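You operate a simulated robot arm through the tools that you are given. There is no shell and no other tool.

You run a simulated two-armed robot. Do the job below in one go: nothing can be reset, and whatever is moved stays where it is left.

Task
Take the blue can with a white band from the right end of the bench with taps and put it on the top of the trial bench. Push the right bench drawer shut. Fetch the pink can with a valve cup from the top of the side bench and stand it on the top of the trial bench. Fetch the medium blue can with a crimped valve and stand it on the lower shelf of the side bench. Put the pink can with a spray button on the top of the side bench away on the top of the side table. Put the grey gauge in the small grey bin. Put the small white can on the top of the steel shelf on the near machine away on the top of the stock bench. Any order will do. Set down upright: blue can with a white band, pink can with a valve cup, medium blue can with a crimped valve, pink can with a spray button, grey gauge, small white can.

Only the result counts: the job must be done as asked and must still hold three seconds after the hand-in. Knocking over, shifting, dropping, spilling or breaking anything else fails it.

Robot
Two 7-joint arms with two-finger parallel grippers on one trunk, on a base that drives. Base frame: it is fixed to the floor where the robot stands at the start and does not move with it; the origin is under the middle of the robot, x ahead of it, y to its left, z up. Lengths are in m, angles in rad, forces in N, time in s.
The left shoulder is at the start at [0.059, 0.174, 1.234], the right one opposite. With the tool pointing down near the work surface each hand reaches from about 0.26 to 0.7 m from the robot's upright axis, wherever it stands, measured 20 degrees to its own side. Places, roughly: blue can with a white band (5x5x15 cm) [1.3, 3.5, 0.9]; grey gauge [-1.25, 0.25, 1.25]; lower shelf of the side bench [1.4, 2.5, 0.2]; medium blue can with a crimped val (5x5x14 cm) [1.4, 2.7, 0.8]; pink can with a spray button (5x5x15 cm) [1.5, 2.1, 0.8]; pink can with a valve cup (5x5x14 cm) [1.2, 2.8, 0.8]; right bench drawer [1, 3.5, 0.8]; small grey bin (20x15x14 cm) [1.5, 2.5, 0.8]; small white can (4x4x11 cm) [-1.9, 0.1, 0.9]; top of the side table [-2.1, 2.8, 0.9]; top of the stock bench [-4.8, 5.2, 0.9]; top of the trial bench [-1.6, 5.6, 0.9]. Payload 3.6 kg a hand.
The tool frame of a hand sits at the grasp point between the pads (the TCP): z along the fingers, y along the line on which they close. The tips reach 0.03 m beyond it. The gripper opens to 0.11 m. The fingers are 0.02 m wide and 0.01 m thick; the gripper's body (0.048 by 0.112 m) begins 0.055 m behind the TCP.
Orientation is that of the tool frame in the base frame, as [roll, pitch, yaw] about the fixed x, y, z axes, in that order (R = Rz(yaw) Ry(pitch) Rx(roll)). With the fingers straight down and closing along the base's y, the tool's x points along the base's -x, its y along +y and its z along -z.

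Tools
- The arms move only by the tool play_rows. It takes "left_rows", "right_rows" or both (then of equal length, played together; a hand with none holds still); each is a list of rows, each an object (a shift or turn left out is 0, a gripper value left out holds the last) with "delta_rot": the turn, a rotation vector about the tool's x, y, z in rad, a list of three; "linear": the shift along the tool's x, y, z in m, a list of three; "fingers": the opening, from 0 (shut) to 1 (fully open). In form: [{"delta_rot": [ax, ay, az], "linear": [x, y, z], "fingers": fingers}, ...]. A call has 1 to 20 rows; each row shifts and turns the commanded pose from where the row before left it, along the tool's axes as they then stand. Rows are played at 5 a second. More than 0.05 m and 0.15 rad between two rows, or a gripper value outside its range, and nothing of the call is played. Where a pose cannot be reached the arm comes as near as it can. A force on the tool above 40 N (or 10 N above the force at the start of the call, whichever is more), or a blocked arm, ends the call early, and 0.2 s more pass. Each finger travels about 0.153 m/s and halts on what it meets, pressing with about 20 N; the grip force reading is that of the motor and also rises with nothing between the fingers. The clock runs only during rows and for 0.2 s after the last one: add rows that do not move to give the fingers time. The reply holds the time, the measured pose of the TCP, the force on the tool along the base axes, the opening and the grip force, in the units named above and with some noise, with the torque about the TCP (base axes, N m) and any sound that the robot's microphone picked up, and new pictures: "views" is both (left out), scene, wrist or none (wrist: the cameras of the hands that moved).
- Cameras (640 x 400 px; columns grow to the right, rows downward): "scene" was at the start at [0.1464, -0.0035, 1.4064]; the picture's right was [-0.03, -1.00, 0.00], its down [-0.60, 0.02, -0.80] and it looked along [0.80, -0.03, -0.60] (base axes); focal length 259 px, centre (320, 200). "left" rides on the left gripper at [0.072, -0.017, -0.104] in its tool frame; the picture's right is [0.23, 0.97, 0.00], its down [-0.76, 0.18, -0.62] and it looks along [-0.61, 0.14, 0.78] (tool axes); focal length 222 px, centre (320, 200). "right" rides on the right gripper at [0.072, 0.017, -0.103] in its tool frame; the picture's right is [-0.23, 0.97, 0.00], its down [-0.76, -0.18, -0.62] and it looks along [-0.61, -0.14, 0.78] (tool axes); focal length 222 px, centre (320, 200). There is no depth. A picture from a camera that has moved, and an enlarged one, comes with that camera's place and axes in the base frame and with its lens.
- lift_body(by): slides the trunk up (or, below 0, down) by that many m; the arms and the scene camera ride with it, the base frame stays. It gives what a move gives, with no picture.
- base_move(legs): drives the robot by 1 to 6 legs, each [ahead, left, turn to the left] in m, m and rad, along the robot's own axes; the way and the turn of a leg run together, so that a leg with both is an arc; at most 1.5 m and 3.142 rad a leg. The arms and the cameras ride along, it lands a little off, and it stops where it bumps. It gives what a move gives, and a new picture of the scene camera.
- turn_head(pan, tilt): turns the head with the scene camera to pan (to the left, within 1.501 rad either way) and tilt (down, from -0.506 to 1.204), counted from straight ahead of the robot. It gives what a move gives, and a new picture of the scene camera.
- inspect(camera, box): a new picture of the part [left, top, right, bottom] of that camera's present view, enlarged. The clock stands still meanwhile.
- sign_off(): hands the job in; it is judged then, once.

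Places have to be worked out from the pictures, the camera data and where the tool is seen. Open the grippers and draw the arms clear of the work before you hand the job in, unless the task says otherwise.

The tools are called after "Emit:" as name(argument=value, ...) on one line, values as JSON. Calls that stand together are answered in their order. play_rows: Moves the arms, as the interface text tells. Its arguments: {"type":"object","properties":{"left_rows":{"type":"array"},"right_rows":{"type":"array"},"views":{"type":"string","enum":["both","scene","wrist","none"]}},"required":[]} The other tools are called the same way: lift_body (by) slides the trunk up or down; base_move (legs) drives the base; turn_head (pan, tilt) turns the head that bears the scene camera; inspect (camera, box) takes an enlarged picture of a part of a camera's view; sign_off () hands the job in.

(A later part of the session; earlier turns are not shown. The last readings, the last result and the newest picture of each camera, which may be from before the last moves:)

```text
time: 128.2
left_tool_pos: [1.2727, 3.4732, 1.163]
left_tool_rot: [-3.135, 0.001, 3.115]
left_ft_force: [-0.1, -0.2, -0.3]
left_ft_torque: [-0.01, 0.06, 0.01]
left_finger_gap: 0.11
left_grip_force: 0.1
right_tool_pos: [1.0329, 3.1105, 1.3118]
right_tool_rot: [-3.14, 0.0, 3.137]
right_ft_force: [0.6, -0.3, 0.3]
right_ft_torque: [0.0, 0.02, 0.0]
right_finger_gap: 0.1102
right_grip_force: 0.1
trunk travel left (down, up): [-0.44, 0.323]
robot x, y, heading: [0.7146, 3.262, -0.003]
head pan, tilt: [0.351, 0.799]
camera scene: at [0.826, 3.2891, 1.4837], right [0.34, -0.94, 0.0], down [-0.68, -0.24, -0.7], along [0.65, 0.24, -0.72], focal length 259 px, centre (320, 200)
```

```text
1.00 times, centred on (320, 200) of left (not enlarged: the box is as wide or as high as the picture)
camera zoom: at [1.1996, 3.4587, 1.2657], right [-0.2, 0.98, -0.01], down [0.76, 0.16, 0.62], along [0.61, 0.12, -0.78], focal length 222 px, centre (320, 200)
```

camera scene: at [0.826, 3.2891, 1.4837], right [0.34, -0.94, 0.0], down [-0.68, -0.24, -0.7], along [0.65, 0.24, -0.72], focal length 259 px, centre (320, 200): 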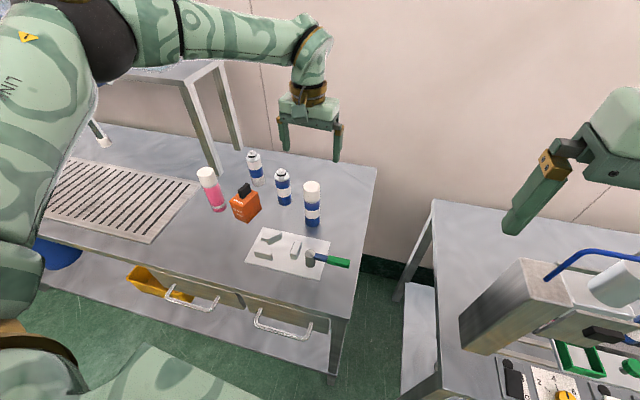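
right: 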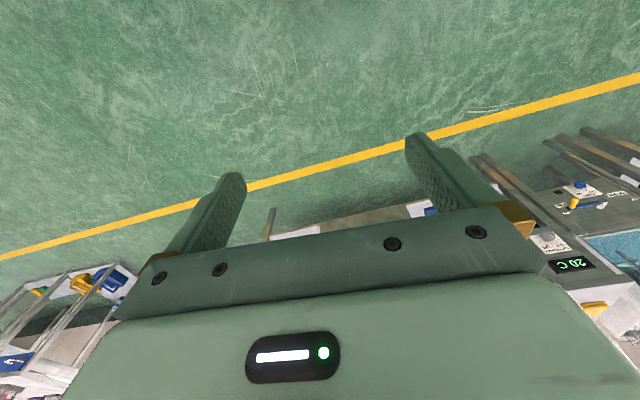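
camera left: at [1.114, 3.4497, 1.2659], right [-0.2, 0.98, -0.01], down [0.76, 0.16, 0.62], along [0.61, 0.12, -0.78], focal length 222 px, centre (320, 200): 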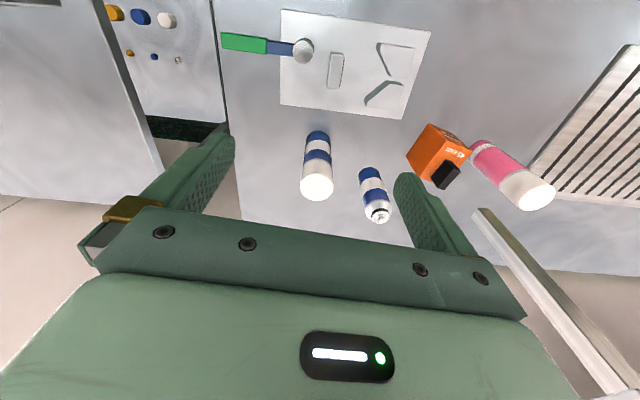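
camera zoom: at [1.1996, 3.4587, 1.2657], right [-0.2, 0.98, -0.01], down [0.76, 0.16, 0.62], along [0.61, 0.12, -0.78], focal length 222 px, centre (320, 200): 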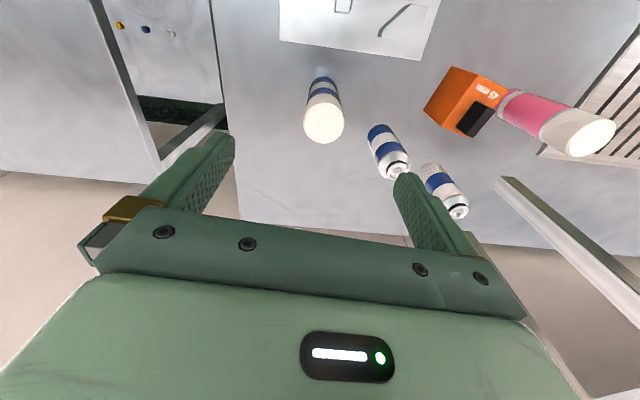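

Can at (1.283, 3.478); I'm about 1 cm short in x. I descend to z 0.972 with that correction, gripping just below the cap.

Emit:
play_rows(left_rows=[{"linear": [-0.0055, 0.0025, 0.03]}, {"linear": [-0.0055, 0.0025, 0.03]}, {"linear": [0, 0, 0.04]}, {"linear": [0, 0, 0.04]}, {"linear": [0, 0, 0.04]}, {"linear": [0, 0, 0.011]}], views="both")

```text
time: 129.6
left_tool_pos: [1.2827, 3.4732, 0.9724]
left_tool_rot: [-3.134, 0.003, 3.114]
left_ft_force: [0.5, 0.0, 0.8]
left_ft_torque: [0.02, 0.01, -0.04]
left_finger_gap: 0.1101
left_grip_force: 0.2
right_tool_pos: [1.0316, 3.1096, 1.3129]
right_tool_rot: [-3.14, 0.002, 3.138]
right_ft_force: [0.2, 0.0, 0.8]
right_ft_torque: [0.0, 0.02, -0.01]
right_finger_gap: 0.11
right_grip_force: 0.0
trunk travel left (down, up): [-0.44, 0.323]
robot x, y, heading: [0.7207, 3.2601, -0.005]
head pan, tilt: [0.351, 0.799]
camera scene: at [0.8241, 3.2889, 1.4839], right [0.34, -0.94, 0.0], down [-0.67, -0.24, -0.7], along [0.66, 0.24, -0.72], focal length 259 px, centre (320, 200)
camera left: at [1.2101, 3.4604, 1.075], right [-0.2, 0.98, -0.01], down [0.76, 0.16, 0.62], along [0.61, 0.12, -0.78], focal length 222 px, centre (320, 200)
```

scene: 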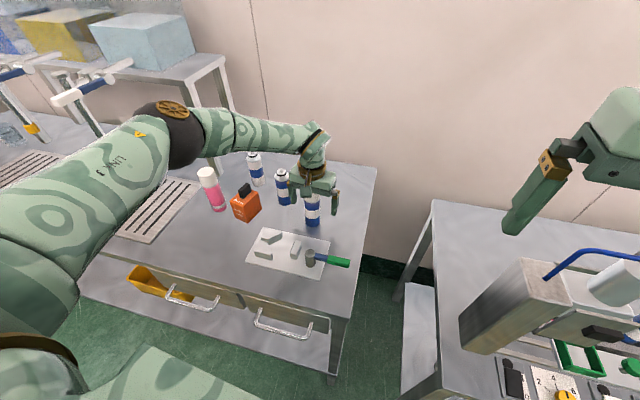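
left: 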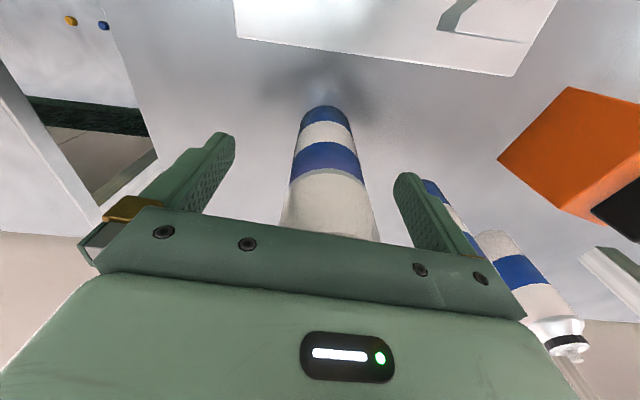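

The can is centred between the fingers. I close the gripper and lift slightly.

Emit:
play_rows(left_rows=[{"fingers": 0}, {"fingers": 0}, {"fingers": 0}, {"linear": [0, 0, -0.02]}, {"linear": [0, 0, -0.04]}, {"linear": [0, 0, -0.04]}, {"linear": [0, 0, -0.04]}], views="both")

```text
time: 131.2
left_tool_pos: [1.2808, 3.4747, 1.1114]
left_tool_rot: [-3.134, 0.002, 3.114]
left_ft_force: [0.8, 0.0, -1.4]
left_ft_torque: [0.01, -0.02, 0.0]
left_finger_gap: 0.044
left_grip_force: 19.9
right_tool_pos: [1.0311, 3.109, 1.313]
right_tool_rot: [3.141, 0.003, 3.141]
right_ft_force: [0.3, -0.3, 0.3]
right_ft_torque: [-0.04, 0.02, -0.03]
right_finger_gap: 0.1099
right_grip_force: 0.0
trunk travel left (down, up): [-0.44, 0.323]
robot x, y, heading: [0.7153, 3.2615, -0.001]
head pan, tilt: [0.351, 0.799]
camera scene: at [0.8239, 3.2885, 1.4839], right [0.34, -0.94, 0.0], down [-0.67, -0.24, -0.7], along [0.66, 0.24, -0.72], focal length 259 px, centre (320, 200)
camera left: at [1.209, 3.4617, 1.2153], right [-0.2, 0.98, -0.01], down [0.76, 0.16, 0.62], along [0.61, 0.12, -0.78], focal length 222 px, centre (320, 200)
```

scene: 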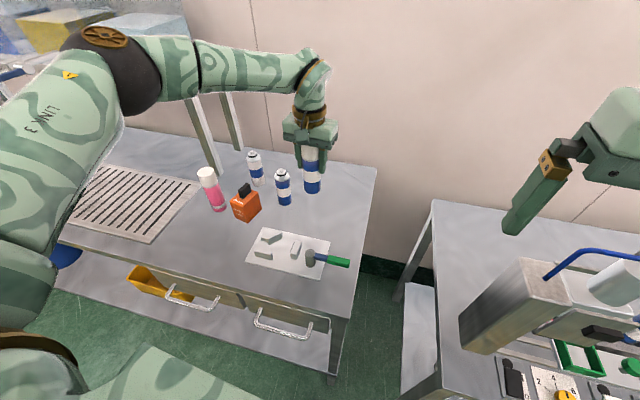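
left: 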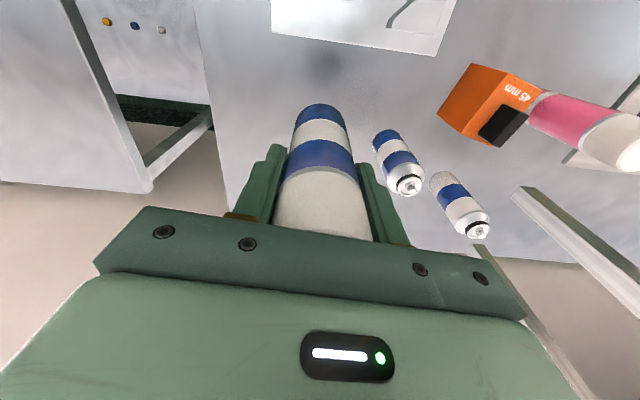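

The blue can is held upright. I back away from the bench before re-arranging the arms.

Emit:
base_move(legs=[[-0.5, 0.0, 0.0]])

Emit:
play_rows(left_rows=[{"linear": [0.02, 0.01, -0.01]}, {"linear": [0.02, 0.01, -0.01]}, {"linear": [0.02, 0.01, -0.01]}, {"linear": [0.02, 0.01, -0.01]}, {"linear": [0.02, 0.01, -0.01]}, {"linear": [0.02, 0.01, -0.01]}, {"linear": [0.01, 0.01, -0.01]}, {}, {}, {}, {}], right_rows=[{"delta_rot": [0, 0, -0.1428]}, {"delta_rot": [0, 0, -0.1428]}, {"delta_rot": [0, 0, -0.1428]}, {"delta_rot": [0, 0, -0.1428]}, {"delta_rot": [0, 0, -0.1428]}, {"delta_rot": [0, 0, -0.1428]}, {"delta_rot": [0, 0, -0.1428]}, {"delta_rot": [0, 0, -0.1428]}, {"delta_rot": [0, 0, -0.1428]}, {"delta_rot": [0, 0, -0.1428]}, {"delta_rot": [0, 0, -0.1428]}], views="scene")

```text
time: 134.2
left_tool_pos: [0.7737, 3.4792, 1.1103]
left_tool_rot: [-3.133, 0.004, 3.121]
left_ft_force: [-0.3, -0.1, -1.4]
left_ft_torque: [0.01, 0.02, 0.02]
left_finger_gap: 0.0436
left_grip_force: 19.6
right_tool_pos: [0.5258, 3.1122, 1.3124]
right_tool_rot: [3.141, 0.003, -3.138]
right_ft_force: [-0.4, -0.5, 0.5]
right_ft_torque: [-0.01, -0.03, -0.01]
right_finger_gap: 0.1099
right_grip_force: 0.0
trunk travel left (down, up): [-0.44, 0.323]
robot x, y, heading: [0.2062, 3.2614, -0.003]
head pan, tilt: [0.351, 0.799]
camera scene: at [0.3164, 3.2901, 1.4838], right [0.34, -0.94, 0.0], down [-0.67, -0.25, -0.7], along [0.65, 0.24, -0.72], focal length 259 px, centre (320, 200)
```

scene: 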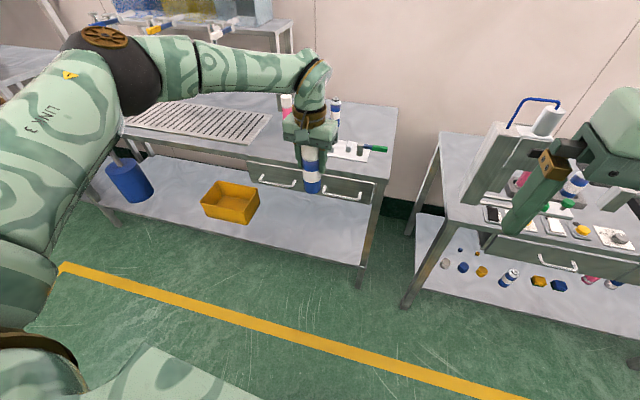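

```text
time: 136.6
left_tool_pos: [0.645, 3.5536, 1.1783]
left_tool_rot: [-3.135, 0.004, 3.121]
left_ft_force: [-0.7, -0.1, -2.1]
left_ft_torque: [0.02, 0.01, 0.0]
left_finger_gap: 0.0437
left_grip_force: 19.8
right_tool_pos: [0.5248, 3.1113, 1.3116]
right_tool_rot: [3.139, 0.003, -2.529]
right_ft_force: [-0.1, 0.1, 0.0]
right_ft_torque: [0.0, -0.04, 0.0]
right_finger_gap: 0.1101
right_grip_force: 0.1
right hand out of reach, approached as far as the arm can: row 5, 6, 7, 8, 9, 10, 11
trunk travel left (down, up): [-0.44, 0.323]
robot x, y, heading: [0.2065, 3.2626, -0.001]
head pan, tilt: [0.351, 0.799]
camera scene: at [0.3168, 3.2902, 1.4838], right [0.34, -0.94, 0.0], down [-0.67, -0.25, -0.7], along [0.65, 0.24, -0.72], focal length 259 px, centre (320, 200)
```

scene: 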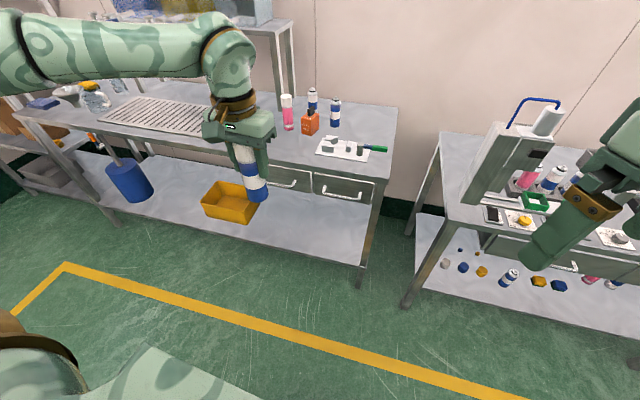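

The right wrist turns freely only the other way (mirror of the left), so I roll it +2.7 rad to a diagonal that keeps fingers off the neighbouring can and the camera away from the device.

Emit:
play_rows(right_rows=[{"delta_rot": [0, 0, 0.142]}, {"delta_rot": [0, 0, 0.142]}, {"delta_rot": [0, 0, 0.142]}, {"delta_rot": [0, 0, 0.142]}, {"delta_rot": [0, 0, 0.142]}, {"delta_rot": [0, 0, 0.142]}, {"delta_rot": [0, 0, 0.142]}, {"delta_rot": [0, 0, 0.142]}, {"delta_rot": [0, 0, 0.142]}, {"delta_rot": [0, 0, 0.142]}, {"delta_rot": [0, 0, 0.142]}, {"delta_rot": [0, 0, 0.142]}, {"delta_rot": [0, 0, 0.142]}, {"delta_rot": [0, 0, 0.142]}, {"delta_rot": [0, 0, 0.142]}, {"delta_rot": [0, 0, 0.142]}, {"delta_rot": [0, 0, 0.142]}, {"delta_rot": [0, 0, 0.142]}, {"delta_rot": [0, 0, 0.142]}], views="none")

Emit:
base_move(legs=[[0.0, -0.32, 0.0]])

Emit:
turn_head(pan=-0.1, tilt=0.7)

```text
time: 140.6
left_tool_pos: [0.6452, 3.5548, 1.1785]
left_tool_rot: [-3.134, 0.003, 3.121]
left_ft_force: [0.3, 1.0, -1.6]
left_ft_torque: [0.02, 0.01, -0.01]
left_finger_gap: 0.0438
left_grip_force: 19.7
right_tool_pos: [0.5259, 3.1127, 1.3137]
right_tool_rot: [3.14, -0.006, 1.051]
right_ft_force: [0.0, -1.0, -0.5]
right_ft_torque: [0.02, -0.03, 0.02]
right_finger_gap: 0.1099
right_grip_force: 0.1
trunk travel left (down, up): [-0.44, 0.323]
robot x, y, heading: [0.206, 3.2654, -0.002]
head pan, tilt: [0.351, 0.799]
```

```text
time: 142.7
left_tool_pos: [0.6461, 3.2335, 1.1787]
left_tool_rot: [-3.134, 0.003, 3.12]
left_ft_force: [-1.0, -0.5, -0.9]
left_ft_torque: [-0.01, -0.01, 0.04]
left_finger_gap: 0.044
left_grip_force: 19.7
right_tool_pos: [0.525, 2.7923, 1.3119]
right_tool_rot: [-3.141, -0.004, 1.053]
right_ft_force: [0.4, 0.7, 0.6]
right_ft_torque: [-0.03, 0.02, 0.0]
right_finger_gap: 0.1099
right_grip_force: 0.0
trunk travel left (down, up): [-0.44, 0.323]
robot x, y, heading: [0.2069, 2.9444, -0.004]
head pan, tilt: [0.351, 0.799]
camera scene: at [0.3168, 2.9701, 1.4838], right [0.34, -0.94, 0.0], down [-0.67, -0.25, -0.7], along [0.65, 0.24, -0.72], focal length 259 px, centre (320, 200)
```

scene: 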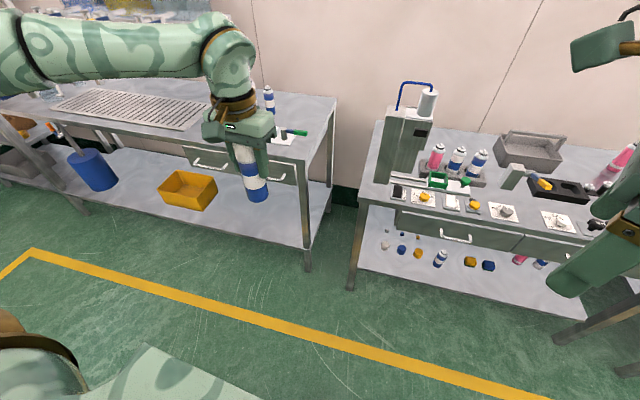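

```text
time: 143.6
left_tool_pos: [0.6452, 3.2353, 1.1786]
left_tool_rot: [-3.135, 0.004, 3.119]
left_ft_force: [0.8, -0.5, -1.5]
left_ft_torque: [0.0, 0.01, -0.01]
left_finger_gap: 0.0442
left_grip_force: 19.8
right_tool_pos: [0.525, 2.7927, 1.3134]
right_tool_rot: [3.14, -0.006, 1.053]
right_ft_force: [0.0, 0.5, 0.3]
right_ft_torque: [0.02, -0.01, 0.02]
right_finger_gap: 0.1099
right_grip_force: 0.1
trunk travel left (down, up): [-0.44, 0.323]
robot x, y, heading: [0.2115, 2.942, 0.004]
head pan, tilt: [-0.099, 0.7]
camera scene: at [0.3255, 2.9349, 1.492], right [-0.1, -1.0, 0.0], down [-0.64, 0.06, -0.76], along [0.76, -0.08, -0.64], focal length 259 px, centre (320, 200)
```

scene: 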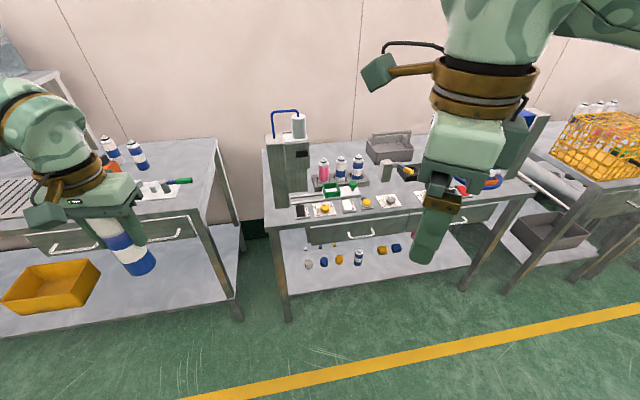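

Everything is lined up; I drive forward toward the side bench with the left can passing through the gap between the benches.

Emit:
base_move(legs=[[0.46, 0.0, 0.0]])

Emit:
turn_head(pan=-0.1, tilt=0.95)

```text
time: 146.4
left_tool_pos: [1.1024, 3.2378, 1.1782]
left_tool_rot: [-3.135, 0.003, 3.123]
left_ft_force: [0.0, -0.3, -1.9]
left_ft_torque: [0.0, 0.0, 0.02]
left_finger_gap: 0.044
left_grip_force: 20.0
right_tool_pos: [0.9848, 2.7959, 1.3122]
right_tool_rot: [3.141, -0.005, 1.059]
right_ft_force: [0.6, -1.1, -0.3]
right_ft_torque: [0.02, 0.01, -0.01]
right_finger_gap: 0.1098
right_grip_force: 0.1
trunk travel left (down, up): [-0.44, 0.323]
robot x, y, heading: [0.6653, 2.9443, 0.007]
head pan, tilt: [-0.099, 0.7]
camera scene: at [0.7849, 2.9359, 1.492], right [-0.1, -1.0, 0.0], down [-0.64, 0.06, -0.76], along [0.76, -0.07, -0.64], focal length 259 px, centre (320, 200)
```

scene: 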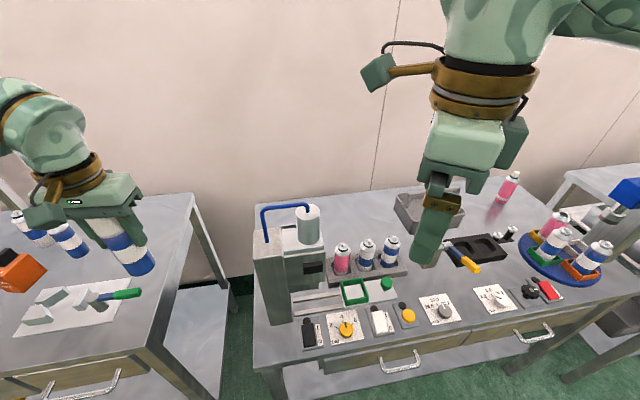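

```text
time: 147.1
left_tool_pos: [1.1022, 3.2372, 1.1782]
left_tool_rot: [-3.135, 0.003, 3.124]
left_ft_force: [0.1, 0.0, -2.2]
left_ft_torque: [0.0, -0.01, -0.01]
left_finger_gap: 0.044
left_grip_force: 20.2
right_tool_pos: [0.9839, 2.7954, 1.3131]
right_tool_rot: [3.14, -0.005, 1.058]
right_ft_force: [-0.6, 0.2, 0.1]
right_ft_torque: [-0.01, -0.01, 0.01]
right_finger_gap: 0.1101
right_grip_force: 0.0
trunk travel left (down, up): [-0.44, 0.323]
robot x, y, heading: [0.6696, 2.944, -0.003]
head pan, tilt: [-0.099, 0.949]
camera scene: at [0.7721, 2.9371, 1.4723], right [-0.1, -1.0, 0.0], down [-0.81, 0.08, -0.58], along [0.58, -0.06, -0.81], focal length 259 px, centre (320, 200)
```

scene: 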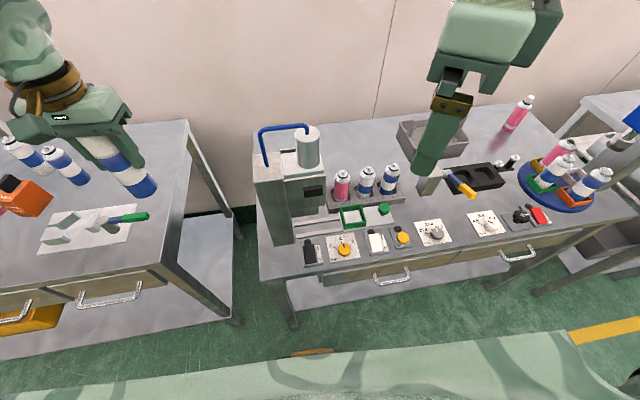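

I zoom in to judge the gap between the device head and the pink can.

Emit:
inspect(camera="scene", box=[245, 115, 415, 255])

```text
2.86 times, centred on (330, 185) of scene
camera zoom: at [0.7721, 2.9371, 1.4723], right [-0.1, -1.0, 0.0], down [-0.81, 0.08, -0.58], along [0.58, -0.06, -0.81], focal length 739 px, centre (291, 243)
```

zoom: 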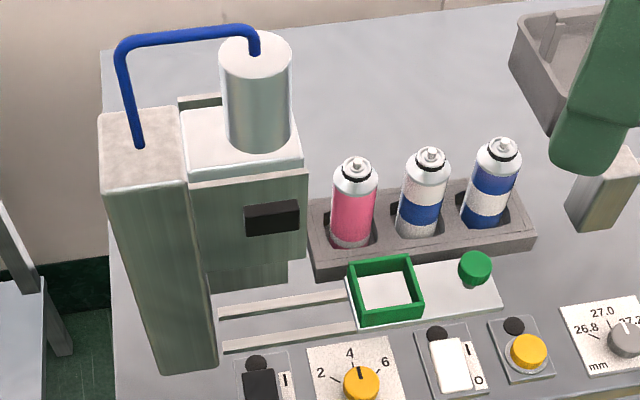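

The device's head box reaches to y≈2.89 (x 1.155–1.20, z≈1.04), so with the gripper's long side along x there's 3–4 cm clearance at the pink can. I turn the right tool to yaw 90° and move it closer.

Emit:
play_rows(right_rows=[{"delta_rot": [0, 0, -0.128], "linear": [0, 0, 0.02]}, {"delta_rot": [0, 0, -0.128], "linear": [0, 0, 0.02]}, {"delta_rot": [0, 0, -0.128], "linear": [0, 0, 0.02]}, {"delta_rot": [0, 0, -0.128], "linear": [0, 0, 0.02]}, {"linear": [0.01, 0.04, 0.02]}, {"linear": [0.01, 0.04, 0.02]}, {"linear": [0.01, 0.04, 0.02]}], views="scene")

Emit:
base_move(legs=[[0.05, 0.0, 0.0]])

```text
time: 148.7
left_tool_pos: [1.1032, 3.2391, 1.1779]
left_tool_rot: [-3.133, 0.002, 3.125]
left_ft_force: [0.4, -0.1, -1.4]
left_ft_torque: [0.0, 0.02, 0.03]
left_finger_gap: 0.044
left_grip_force: 20.5
right_tool_pos: [1.1028, 2.8251, 1.1717]
right_tool_rot: [3.14, -0.005, 1.571]
right_ft_force: [-0.5, 0.7, -0.1]
right_ft_torque: [0.02, 0.0, 0.0]
right_finger_gap: 0.1101
right_grip_force: 0.0
trunk travel left (down, up): [-0.44, 0.323]
robot x, y, heading: [0.6684, 2.9422, 0.003]
head pan, tilt: [-0.099, 0.949]
camera scene: at [0.7736, 2.9378, 1.4721], right [-0.1, -1.0, 0.0], down [-0.81, 0.08, -0.58], along [0.58, -0.06, -0.81], focal length 259 px, centre (320, 200)
```

scene: 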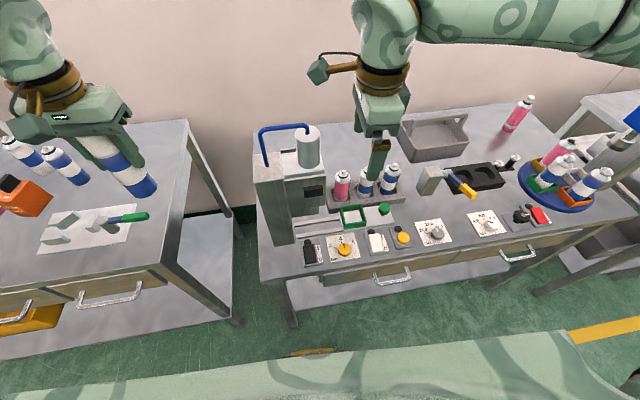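

```text
time: 149.7
left_tool_pos: [1.1525, 3.2387, 1.18]
left_tool_rot: [-3.134, 0.003, 3.124]
left_ft_force: [0.5, 0.0, -1.3]
left_ft_torque: [0.03, 0.03, -0.01]
left_finger_gap: 0.0441
left_grip_force: 20.2
right_tool_pos: [1.1517, 2.8247, 1.172]
right_tool_rot: [3.137, -0.003, 1.568]
right_ft_force: [-0.6, -1.1, 0.7]
right_ft_torque: [0.01, 0.01, 0.02]
right_finger_gap: 0.11
right_grip_force: 0.1
trunk travel left (down, up): [-0.44, 0.323]
robot x, y, heading: [0.7183, 2.9442, 0.006]
head pan, tilt: [-0.099, 0.949]
camera scene: at [0.8215, 2.9371, 1.4724], right [-0.1, -1.0, 0.0], down [-0.81, 0.08, -0.58], along [0.58, -0.06, -0.81], focal length 259 px, centre (320, 200)
```

scene: 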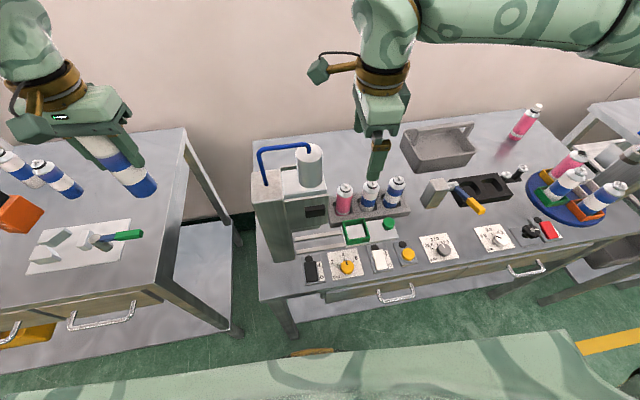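

Next I move the right hand over the pink can and check with the wrist camera.

Emit:
play_rows(right_rows=[{"linear": [0, 0.049, 0.01]}, {"linear": [0.002, 0.049, 0.01]}, {}], views="both")

```text
time: 150.5
left_tool_pos: [1.1523, 3.2373, 1.1794]
left_tool_rot: [-3.135, 0.003, 3.124]
left_ft_force: [0.0, 0.1, -1.0]
left_ft_torque: [0.01, -0.08, 0.01]
left_finger_gap: 0.0437
left_grip_force: 20.2
right_tool_pos: [1.2486, 2.8265, 1.1506]
right_tool_rot: [3.138, -0.006, 1.569]
right_ft_force: [-0.3, 0.5, -0.8]
right_ft_torque: [-0.05, -0.03, -0.03]
right_finger_gap: 0.1101
right_grip_force: 0.1
trunk travel left (down, up): [-0.44, 0.323]
robot x, y, heading: [0.7184, 2.9417, 0.005]
head pan, tilt: [-0.099, 0.949]
camera scene: at [0.821, 2.9366, 1.4724], right [-0.1, -1.0, 0.0], down [-0.81, 0.08, -0.58], along [0.58, -0.06, -0.81], focal length 259 px, centre (320, 200)
camera right: at [1.2662, 2.8976, 1.255], right [0.97, -0.23, 0.0], down [-0.18, -0.76, 0.62], along [-0.14, -0.6, -0.79], focal length 222 px, centre (320, 200)
```

scene: 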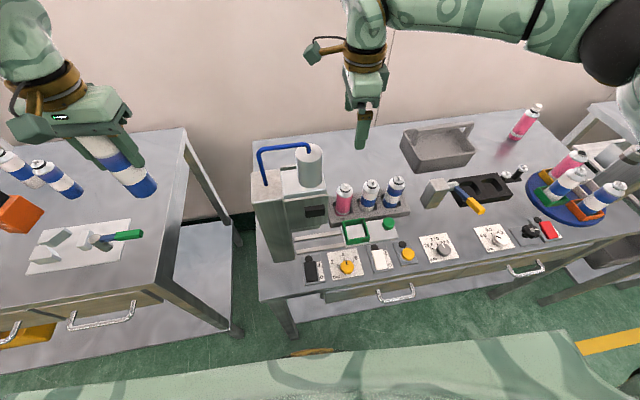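
right: 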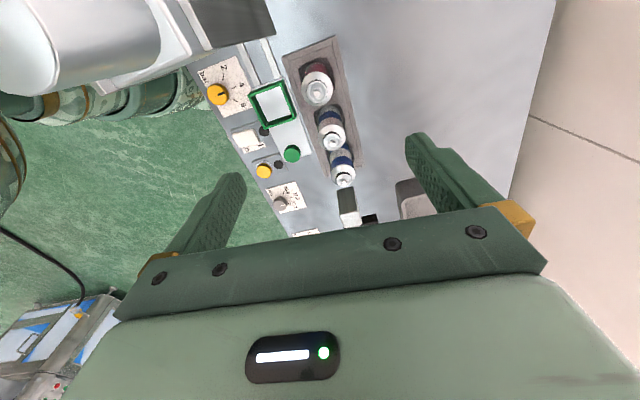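

The wrist view puts the pink can at (1.248, 2.828), right under the TCP. I narrow the opening slightly and descend partway, watching the device clearance.

Emit:
play_rows(right_rows=[{"linear": [0, 0, 0.04], "fingers": 0.75}, {"linear": [0, 0, 0.04]}, {"linear": [0, 0, 0.04]}, {"linear": [0, 0, 0.04]}, {"linear": [0, 0, 0.04]}], views="both")

Emit:
inspect(camera="scene", box=[260, 100, 420, 220])

```text
time: 151.7
left_tool_pos: [1.1526, 3.2384, 1.1775]
left_tool_rot: [-3.134, 0.004, 3.125]
left_ft_force: [0.7, -0.9, -1.1]
left_ft_torque: [0.01, -0.02, 0.02]
left_finger_gap: 0.0437
left_grip_force: 20.0
right_tool_pos: [1.251, 2.8298, 0.9504]
right_tool_rot: [3.139, -0.003, 1.568]
right_ft_force: [-0.1, 0.0, 1.1]
right_ft_torque: [0.0, 0.01, 0.0]
right_finger_gap: 0.0824
right_grip_force: 0.1
trunk travel left (down, up): [-0.44, 0.323]
robot x, y, heading: [0.7147, 2.9427, 0.004]
head pan, tilt: [-0.099, 0.949]
camera scene: at [0.8231, 2.9374, 1.4722], right [-0.1, -1.0, 0.0], down [-0.81, 0.08, -0.58], along [0.58, -0.06, -0.81], focal length 259 px, centre (320, 200)
camera right: at [1.2687, 2.9013, 1.0549], right [0.97, -0.23, 0.0], down [-0.18, -0.76, 0.62], along [-0.14, -0.6, -0.78], focal length 222 px, centre (320, 200)
```

scene: 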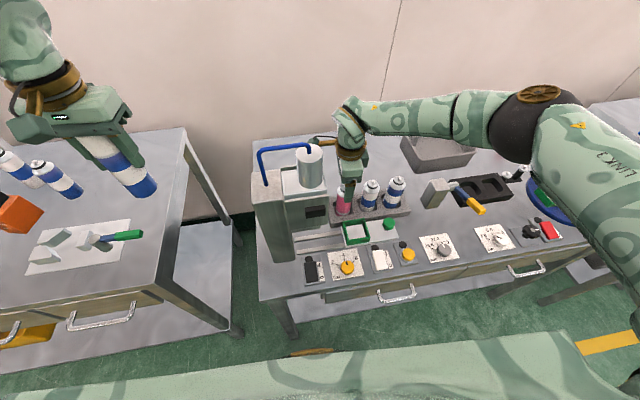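
right: 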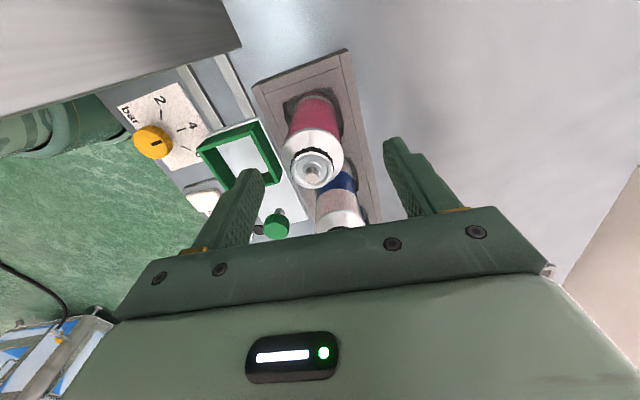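

```text
3.33 times, centred on (340, 160) of scene
camera zoom: at [0.8231, 2.9374, 1.4722], right [-0.1, -1.0, 0.0], down [-0.81, 0.08, -0.58], along [0.58, -0.06, -0.81], focal length 862 px, centre (253, 333)
```

zoom: 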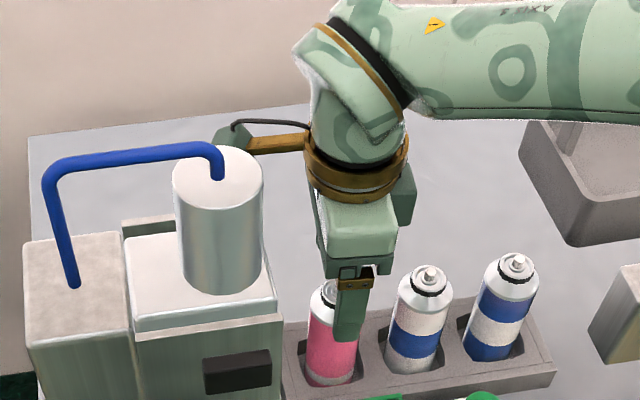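

Can still centred ((1.247, 2.829) vs TCP (1.251, 2.830)) and the bracket passes behind the device cylinder. I descend the last 6.5 cm and close.

Emit:
play_rows(right_rows=[{"linear": [0, -0.0015, 0.0325]}, {"linear": [0, -0.0015, 0.0325]}, {}, {"fingers": 0}, {"fingers": 0}, {"fingers": 0}], views="both")

```text
time: 153.1
left_tool_pos: [1.1543, 3.2373, 1.178]
left_tool_rot: [-3.133, 0.003, 3.124]
left_ft_force: [0.8, -0.2, -1.8]
left_ft_torque: [-0.02, 0.0, 0.01]
left_finger_gap: 0.044
left_grip_force: 19.9
right_tool_pos: [1.2488, 2.8283, 0.887]
right_tool_rot: [3.139, -0.003, 1.569]
right_ft_force: [0.2, -0.9, 0.4]
right_ft_torque: [0.03, 0.03, -0.01]
right_finger_gap: 0.0445
right_grip_force: 20.0
trunk travel left (down, up): [-0.44, 0.323]
robot x, y, heading: [0.717, 2.9418, 0.009]
head pan, tilt: [-0.099, 0.949]
camera scene: at [0.8226, 2.9372, 1.4722], right [-0.1, -1.0, 0.0], down [-0.81, 0.08, -0.58], along [0.58, -0.06, -0.81], focal length 259 px, centre (320, 200)
camera right: at [1.2665, 2.9005, 0.9908], right [0.97, -0.23, 0.0], down [-0.18, -0.76, 0.62], along [-0.14, -0.6, -0.78], focal length 222 px, centre (320, 200)
```

scene: 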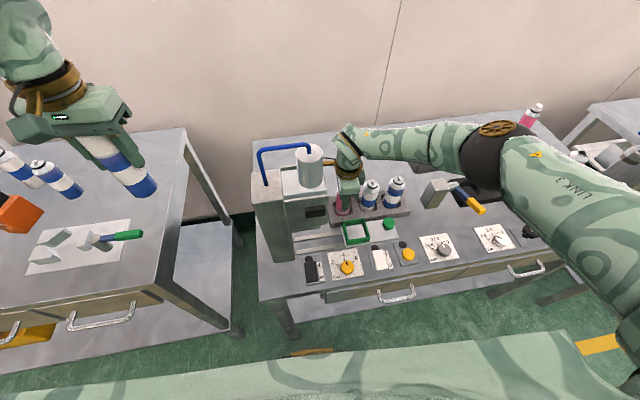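
right: 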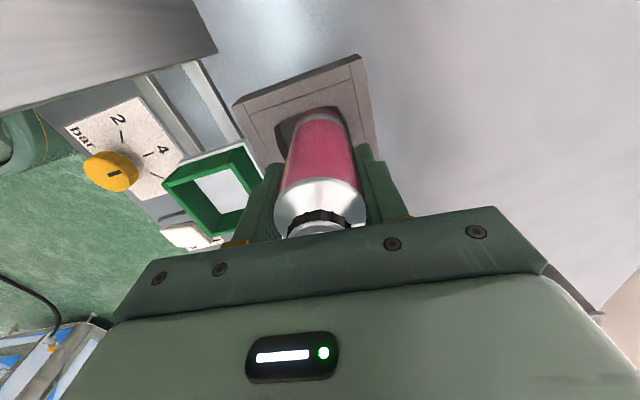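

The pink can is gripped. I lift it straight out of its slot.

Emit:
play_rows(right_rows=[{"linear": [0, 0, -0.02]}, {"linear": [0, 0, -0.03]}, {"linear": [0, 0, -0.04]}, {"linear": [0, 0, -0.04]}, {"linear": [0, 0, -0.04]}, {"linear": [0, 0, -0.04]}, {"linear": [0, 0, -0.04]}], views="both")

```text
time: 154.7
left_tool_pos: [1.1527, 3.2368, 1.178]
left_tool_rot: [-3.134, 0.003, 3.125]
left_ft_force: [-0.2, 0.3, -0.8]
left_ft_torque: [0.01, -0.01, 0.02]
left_finger_gap: 0.044
left_grip_force: 19.5
right_tool_pos: [1.2492, 2.8252, 1.1368]
right_tool_rot: [3.141, -0.005, 1.57]
right_ft_force: [-0.1, 0.0, -1.4]
right_ft_torque: [-0.01, -0.02, -0.02]
right_finger_gap: 0.0443
right_grip_force: 19.7
trunk travel left (down, up): [-0.44, 0.323]
robot x, y, heading: [0.7138, 2.9444, 0.005]
head pan, tilt: [-0.099, 0.949]
camera scene: at [0.822, 2.9374, 1.4723], right [-0.1, -1.0, 0.0], down [-0.81, 0.08, -0.58], along [0.58, -0.06, -0.81], focal length 259 px, centre (320, 200)
camera right: at [1.2655, 2.8976, 1.2405], right [0.97, -0.23, 0.0], down [-0.18, -0.76, 0.62], along [-0.14, -0.6, -0.78], focal length 222 px, centre (320, 200)
```

scene: 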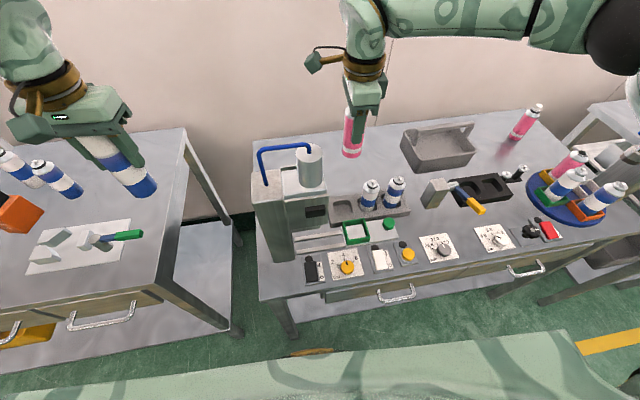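
right: 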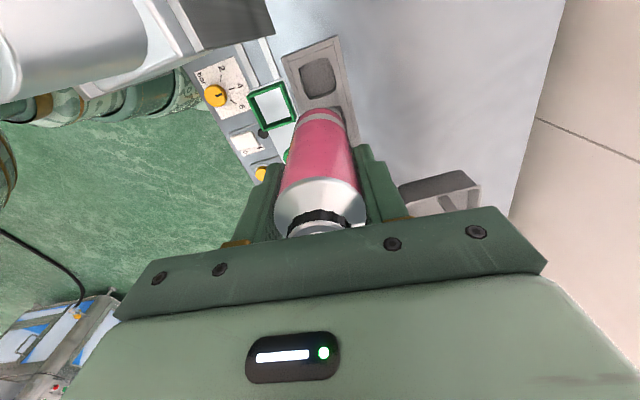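

Pink can is out cleanly, neighbours undisturbed. I raise it a bit more and back away from the bench.

Emit:
play_rows(right_rows=[{"linear": [0, 0, -0.03]}, {"linear": [0, -0.02, -0.01]}], views="none")

Emit:
base_move(legs=[[-0.65, 0.0, 0.0]])

Emit:
turn_head(pan=1.45, tilt=0.2)

```text
time: 155.3
left_tool_pos: [1.153, 3.236, 1.1781]
left_tool_rot: [-3.135, 0.003, 3.126]
left_ft_force: [0.1, -0.6, -1.4]
left_ft_torque: [0.03, 0.02, -0.01]
left_finger_gap: 0.0436
left_grip_force: 20.5
right_tool_pos: [1.2287, 2.826, 1.1777]
right_tool_rot: [3.138, -0.007, 1.57]
right_ft_force: [0.2, 0.2, -2.0]
right_ft_torque: [0.01, 0.0, 0.02]
right_finger_gap: 0.0444
right_grip_force: 20.1
trunk travel left (down, up): [-0.44, 0.323]
robot x, y, heading: [0.7159, 2.9401, -0.001]
head pan, tilt: [-0.099, 0.949]
```

```text
time: 158.9
left_tool_pos: [0.5004, 3.2344, 1.1785]
left_tool_rot: [-3.135, 0.004, 3.119]
left_ft_force: [0.0, -0.4, -1.5]
left_ft_torque: [0.01, 0.01, -0.01]
left_finger_gap: 0.0439
left_grip_force: 19.9
right_tool_pos: [0.5736, 2.821, 1.1754]
right_tool_rot: [3.136, -0.004, 1.566]
right_ft_force: [0.1, -0.2, -1.3]
right_ft_torque: [0.01, -0.02, 0.02]
right_finger_gap: 0.0445
right_grip_force: 19.6
trunk travel left (down, up): [-0.44, 0.323]
robot x, y, heading: [0.0624, 2.9417, -0.006]
head pan, tilt: [-0.099, 0.949]
camera scene: at [0.1677, 2.9354, 1.4723], right [-0.1, -0.99, 0.0], down [-0.81, 0.08, -0.58], along [0.58, -0.06, -0.81], focal length 259 px, centre (320, 200)
```

scene: 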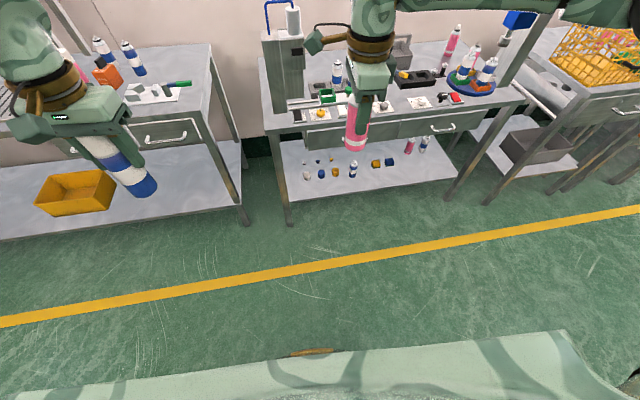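

```text
time: 160.5
left_tool_pos: [0.5011, 3.2339, 1.178]
left_tool_rot: [-3.134, 0.004, 3.118]
left_ft_force: [0.0, -0.5, -1.3]
left_ft_torque: [-0.02, 0.01, 0.03]
left_finger_gap: 0.0442
left_grip_force: 20.3
right_tool_pos: [0.5743, 2.8217, 1.1772]
right_tool_rot: [3.139, -0.001, 1.566]
right_ft_force: [-0.4, -0.2, -1.6]
right_ft_torque: [-0.02, 0.0, 0.0]
right_finger_gap: 0.0445
right_grip_force: 20.3
trunk travel left (down, up): [-0.44, 0.323]
robot x, y, heading: [0.0631, 2.9452, -0.001]
head pan, tilt: [1.45, 0.201]
camera scene: at [0.1071, 3.0351, 1.5374], right [0.99, -0.12, 0.0], down [-0.02, -0.2, -0.98], along [0.12, 0.97, -0.2], focal length 259 px, centre (320, 200)
```

scene: 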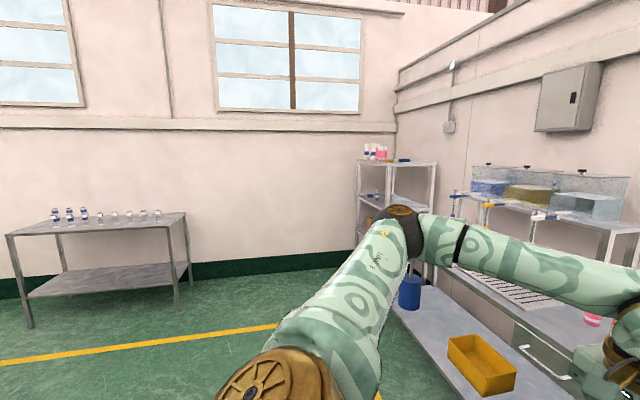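

Both cans are in hand and the trial bench is visible ahead-left near the far wall. I turn the robot to face it (+y).

Emit:
base_move(legs=[[-0.2, 0.0, 0.0], [0.0, 0.0, 1.571]])

Emit:
turn_head(pan=0.5, tilt=0.3)

Emit:
turn_head(pan=1.3, tilt=0.3)

```text
time: 165.9
left_tool_pos: [-0.4228, 3.3868, 1.1793]
left_tool_rot: [-3.135, 0.002, -1.612]
left_ft_force: [0.5, 0.1, -0.8]
left_ft_torque: [0.01, -0.06, -0.01]
left_finger_gap: 0.0441
left_grip_force: 19.6
right_tool_pos: [-0.007, 3.4525, 1.1768]
right_tool_rot: [3.141, -0.003, 3.117]
right_ft_force: [0.2, -0.5, -1.5]
right_ft_torque: [0.02, 0.02, 0.0]
right_finger_gap: 0.0447
right_grip_force: 20.4
trunk travel left (down, up): [-0.44, 0.323]
robot x, y, heading: [-0.1373, 2.9386, 1.55]
head pan, tilt: [1.45, 0.201]
camera scene: at [-0.231, 2.9903, 1.5374], right [0.14, 0.99, 0.0], down [0.2, -0.03, -0.98], along [-0.97, 0.14, -0.2], focal length 259 px, centre (320, 200)
```

scene: 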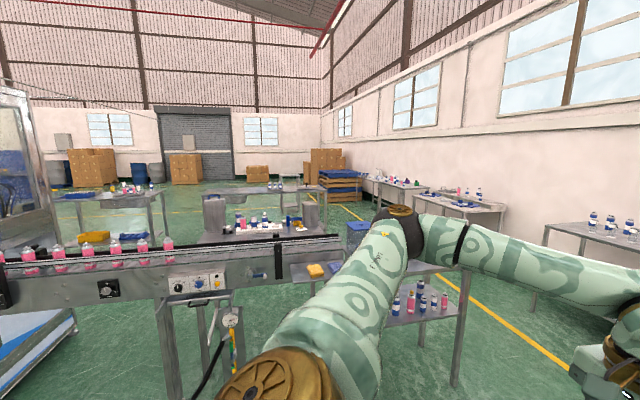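

```text
time: 167.1
left_tool_pos: [-0.4208, 3.3878, 1.1781]
left_tool_rot: [-3.134, 0.003, -1.611]
left_ft_force: [0.6, 0.6, -2.2]
left_ft_torque: [0.0, -0.04, 0.02]
left_finger_gap: 0.044
left_grip_force: 20.0
right_tool_pos: [-0.0072, 3.4532, 1.1762]
right_tool_rot: [3.139, -0.003, 3.117]
right_ft_force: [0.0, -0.6, -2.4]
right_ft_torque: [-0.02, 0.04, -0.03]
right_finger_gap: 0.0447
right_grip_force: 20.3
trunk travel left (down, up): [-0.44, 0.323]
robot x, y, heading: [-0.14, 2.9431, 1.552]
head pan, tilt: [0.499, 0.3]
camera scene: at [-0.1819, 3.0601, 1.5281], right [0.89, 0.46, 0.0], down [0.14, -0.26, -0.96], along [-0.44, 0.85, -0.3], focal length 259 px, centre (320, 200)
```

scene: 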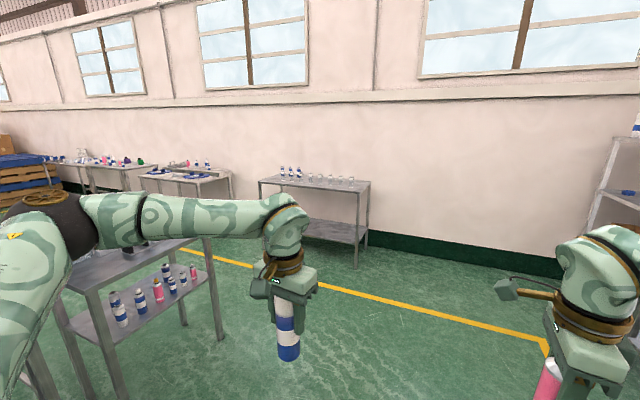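

```text
time: 168.3
left_tool_pos: [-0.4215, 3.3866, 1.1787]
left_tool_rot: [-3.135, 0.003, -1.61]
left_ft_force: [0.3, -0.3, -1.1]
left_ft_torque: [0.0, 0.02, 0.04]
left_finger_gap: 0.0441
left_grip_force: 19.5
right_tool_pos: [-0.0073, 3.4536, 1.1758]
right_tool_rot: [3.141, -0.003, 3.118]
right_ft_force: [0.2, 0.3, -1.4]
right_ft_torque: [0.01, 0.02, 0.01]
right_finger_gap: 0.0445
right_grip_force: 20.2
trunk travel left (down, up): [-0.44, 0.323]
robot x, y, heading: [-0.1395, 2.9416, 1.551]
head pan, tilt: [1.3, 0.3]
camera scene: at [-0.2281, 3.0041, 1.5281], right [0.29, 0.96, 0.0], down [0.28, -0.09, -0.96], along [-0.92, 0.27, -0.3], focal length 259 px, centre (320, 200)
```

scene: 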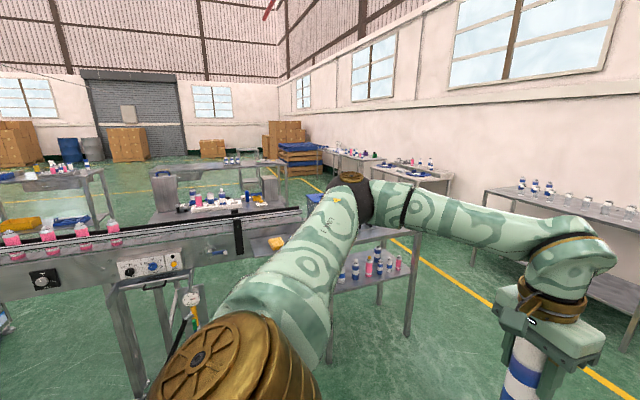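

I see the trial bench along the far wall, a conveyor and a table to the left. I zoom onto the trial bench top to find free space.

Emit:
turn_head(pan=0.35, tilt=0.2)

Emit:
inspect(camera="scene", box=[200, 150, 380, 270])

```text
time: 169.5
left_tool_pos: [-0.4211, 3.3871, 1.1781]
left_tool_rot: [-3.135, 0.003, -1.61]
left_ft_force: [-0.3, -0.3, -1.5]
left_ft_torque: [-0.01, 0.0, 0.01]
left_finger_gap: 0.0439
left_grip_force: 19.6
right_tool_pos: [-0.0069, 3.4541, 1.1763]
right_tool_rot: [3.14, -0.003, 3.117]
right_ft_force: [0.6, -0.4, -2.2]
right_ft_torque: [-0.01, 0.01, 0.01]
right_finger_gap: 0.0445
right_grip_force: 19.9
trunk travel left (down, up): [-0.44, 0.323]
robot x, y, heading: [-0.1404, 2.9426, 1.557]
head pan, tilt: [0.351, 0.201]
camera scene: at [-0.1691, 3.0654, 1.5374], right [0.95, 0.33, 0.0], down [0.07, -0.19, -0.98], along [-0.32, 0.93, -0.2], focal length 259 px, centre (320, 200)
```

scene: 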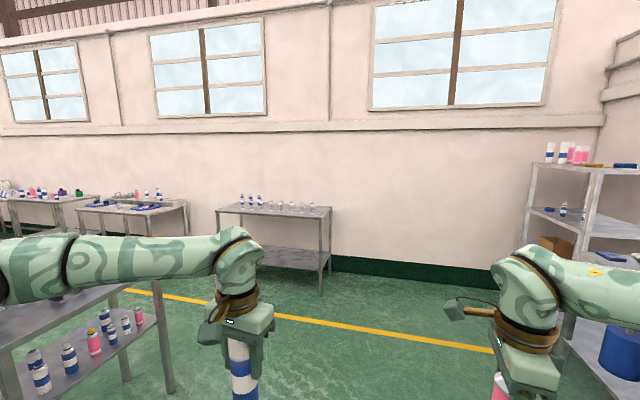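

```text
3.33 times, centred on (290, 210) of scene
camera zoom: at [-0.1691, 3.0654, 1.5374], right [0.95, 0.33, 0.0], down [0.07, -0.19, -0.98], along [-0.32, 0.93, -0.2], focal length 862 px, centre (420, 167)
```

zoom: 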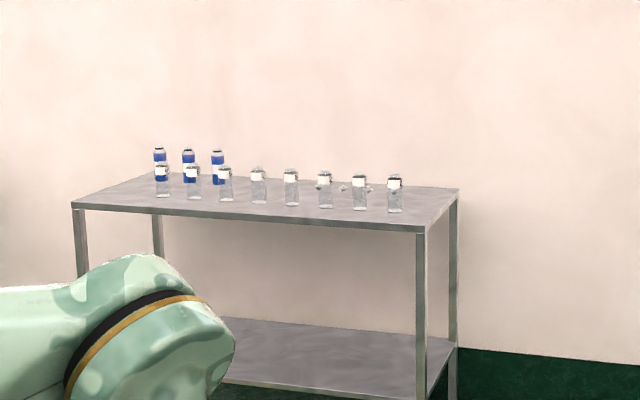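

The trial bench has a row of glass bottles about 15 cm back from its front edge, leaving a free front strip. I turn the right hand back to its neutral roll, so both hands close along the bench's length.

Emit:
play_rows(right_rows=[{"delta_rot": [0, 0, -0.1428]}, {"delta_rot": [0, 0, -0.1428]}, {"delta_rot": [0, 0, -0.1428]}, {"delta_rot": [0, 0, -0.1428]}, {"delta_rot": [0, 0, -0.1428]}, {"delta_rot": [0, 0, -0.1428]}, {"delta_rot": [0, 0, -0.1428]}, {"delta_rot": [0, 0, -0.1428]}, {"delta_rot": [0, 0, -0.1428]}, {"delta_rot": [0, 0, -0.1428]}, {"delta_rot": [0, 0, -0.1428]}], views="none")

Emit:
base_move(legs=[[0.9, 0.5, 0.0], [0.35, 0.6, 0.0]])

Emit:
turn_head(pan=0.0, tilt=0.45)

```text
time: 171.9
left_tool_pos: [-0.4217, 3.3872, 1.1792]
left_tool_rot: [-3.134, 0.006, -1.611]
left_ft_force: [-0.4, -0.2, -1.9]
left_ft_torque: [0.0, 0.0, -0.01]
left_finger_gap: 0.0438
left_grip_force: 19.9
right_tool_pos: [-0.0075, 3.4544, 1.1753]
right_tool_rot: [3.138, 0.001, -1.594]
right_ft_force: [0.3, 1.3, -1.9]
right_ft_torque: [0.01, -0.03, 0.01]
right_finger_gap: 0.0445
right_grip_force: 20.1
trunk travel left (down, up): [-0.44, 0.323]
robot x, y, heading: [-0.1363, 2.9437, 1.551]
head pan, tilt: [0.351, 0.201]
```

```text
time: 180.8
left_tool_pos: [-1.5183, 4.6729, 1.178]
left_tool_rot: [-3.134, 0.002, -1.616]
left_ft_force: [0.0, 0.2, -1.5]
left_ft_torque: [0.01, 0.03, 0.04]
left_finger_gap: 0.0439
left_grip_force: 20.4
right_tool_pos: [-1.1041, 4.7382, 1.1749]
right_tool_rot: [3.139, 0.002, -1.599]
right_ft_force: [0.1, -0.6, -1.7]
right_ft_torque: [0.01, 0.01, 0.0]
right_finger_gap: 0.0443
right_grip_force: 20.1
trunk travel left (down, up): [-0.44, 0.323]
robot x, y, heading: [-1.236, 4.2274, 1.548]
head pan, tilt: [0.351, 0.201]
camera scene: at [-1.2666, 4.3506, 1.5374], right [0.95, 0.32, 0.0], down [0.06, -0.19, -0.98], along [-0.32, 0.93, -0.2], focal length 259 px, centre (320, 200)
```

scene: 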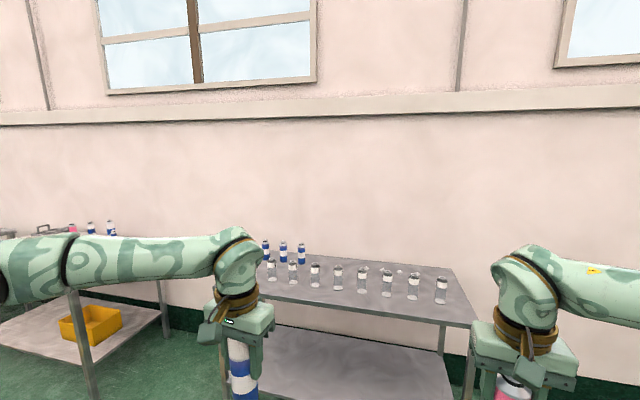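

```text
time: 181.6
left_tool_pos: [-1.5177, 4.672, 1.1788]
left_tool_rot: [-3.135, 0.003, -1.615]
left_ft_force: [0.3, -0.2, -2.1]
left_ft_torque: [-0.01, -0.03, 0.01]
left_finger_gap: 0.044
left_grip_force: 19.8
right_tool_pos: [-1.1033, 4.7379, 1.1755]
right_tool_rot: [3.138, 0.002, -1.6]
right_ft_force: [0.3, 0.0, -2.1]
right_ft_torque: [-0.01, -0.01, 0.01]
right_finger_gap: 0.0445
right_grip_force: 20.4
trunk travel left (down, up): [-0.44, 0.323]
robot x, y, heading: [-1.2385, 4.2266, 1.552]
head pan, tilt: [0.0, 0.45]
camera scene: at [-1.2342, 4.354, 1.5143], right [1.0, -0.02, 0.0], down [-0.01, -0.44, -0.9], along [0.02, 0.9, -0.44], focal length 259 px, centre (320, 200)
```

scene: 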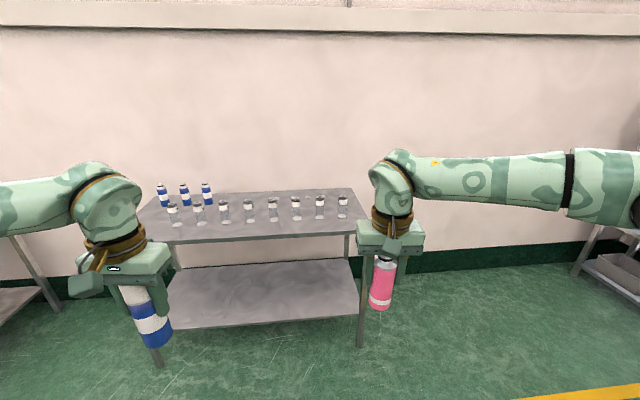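

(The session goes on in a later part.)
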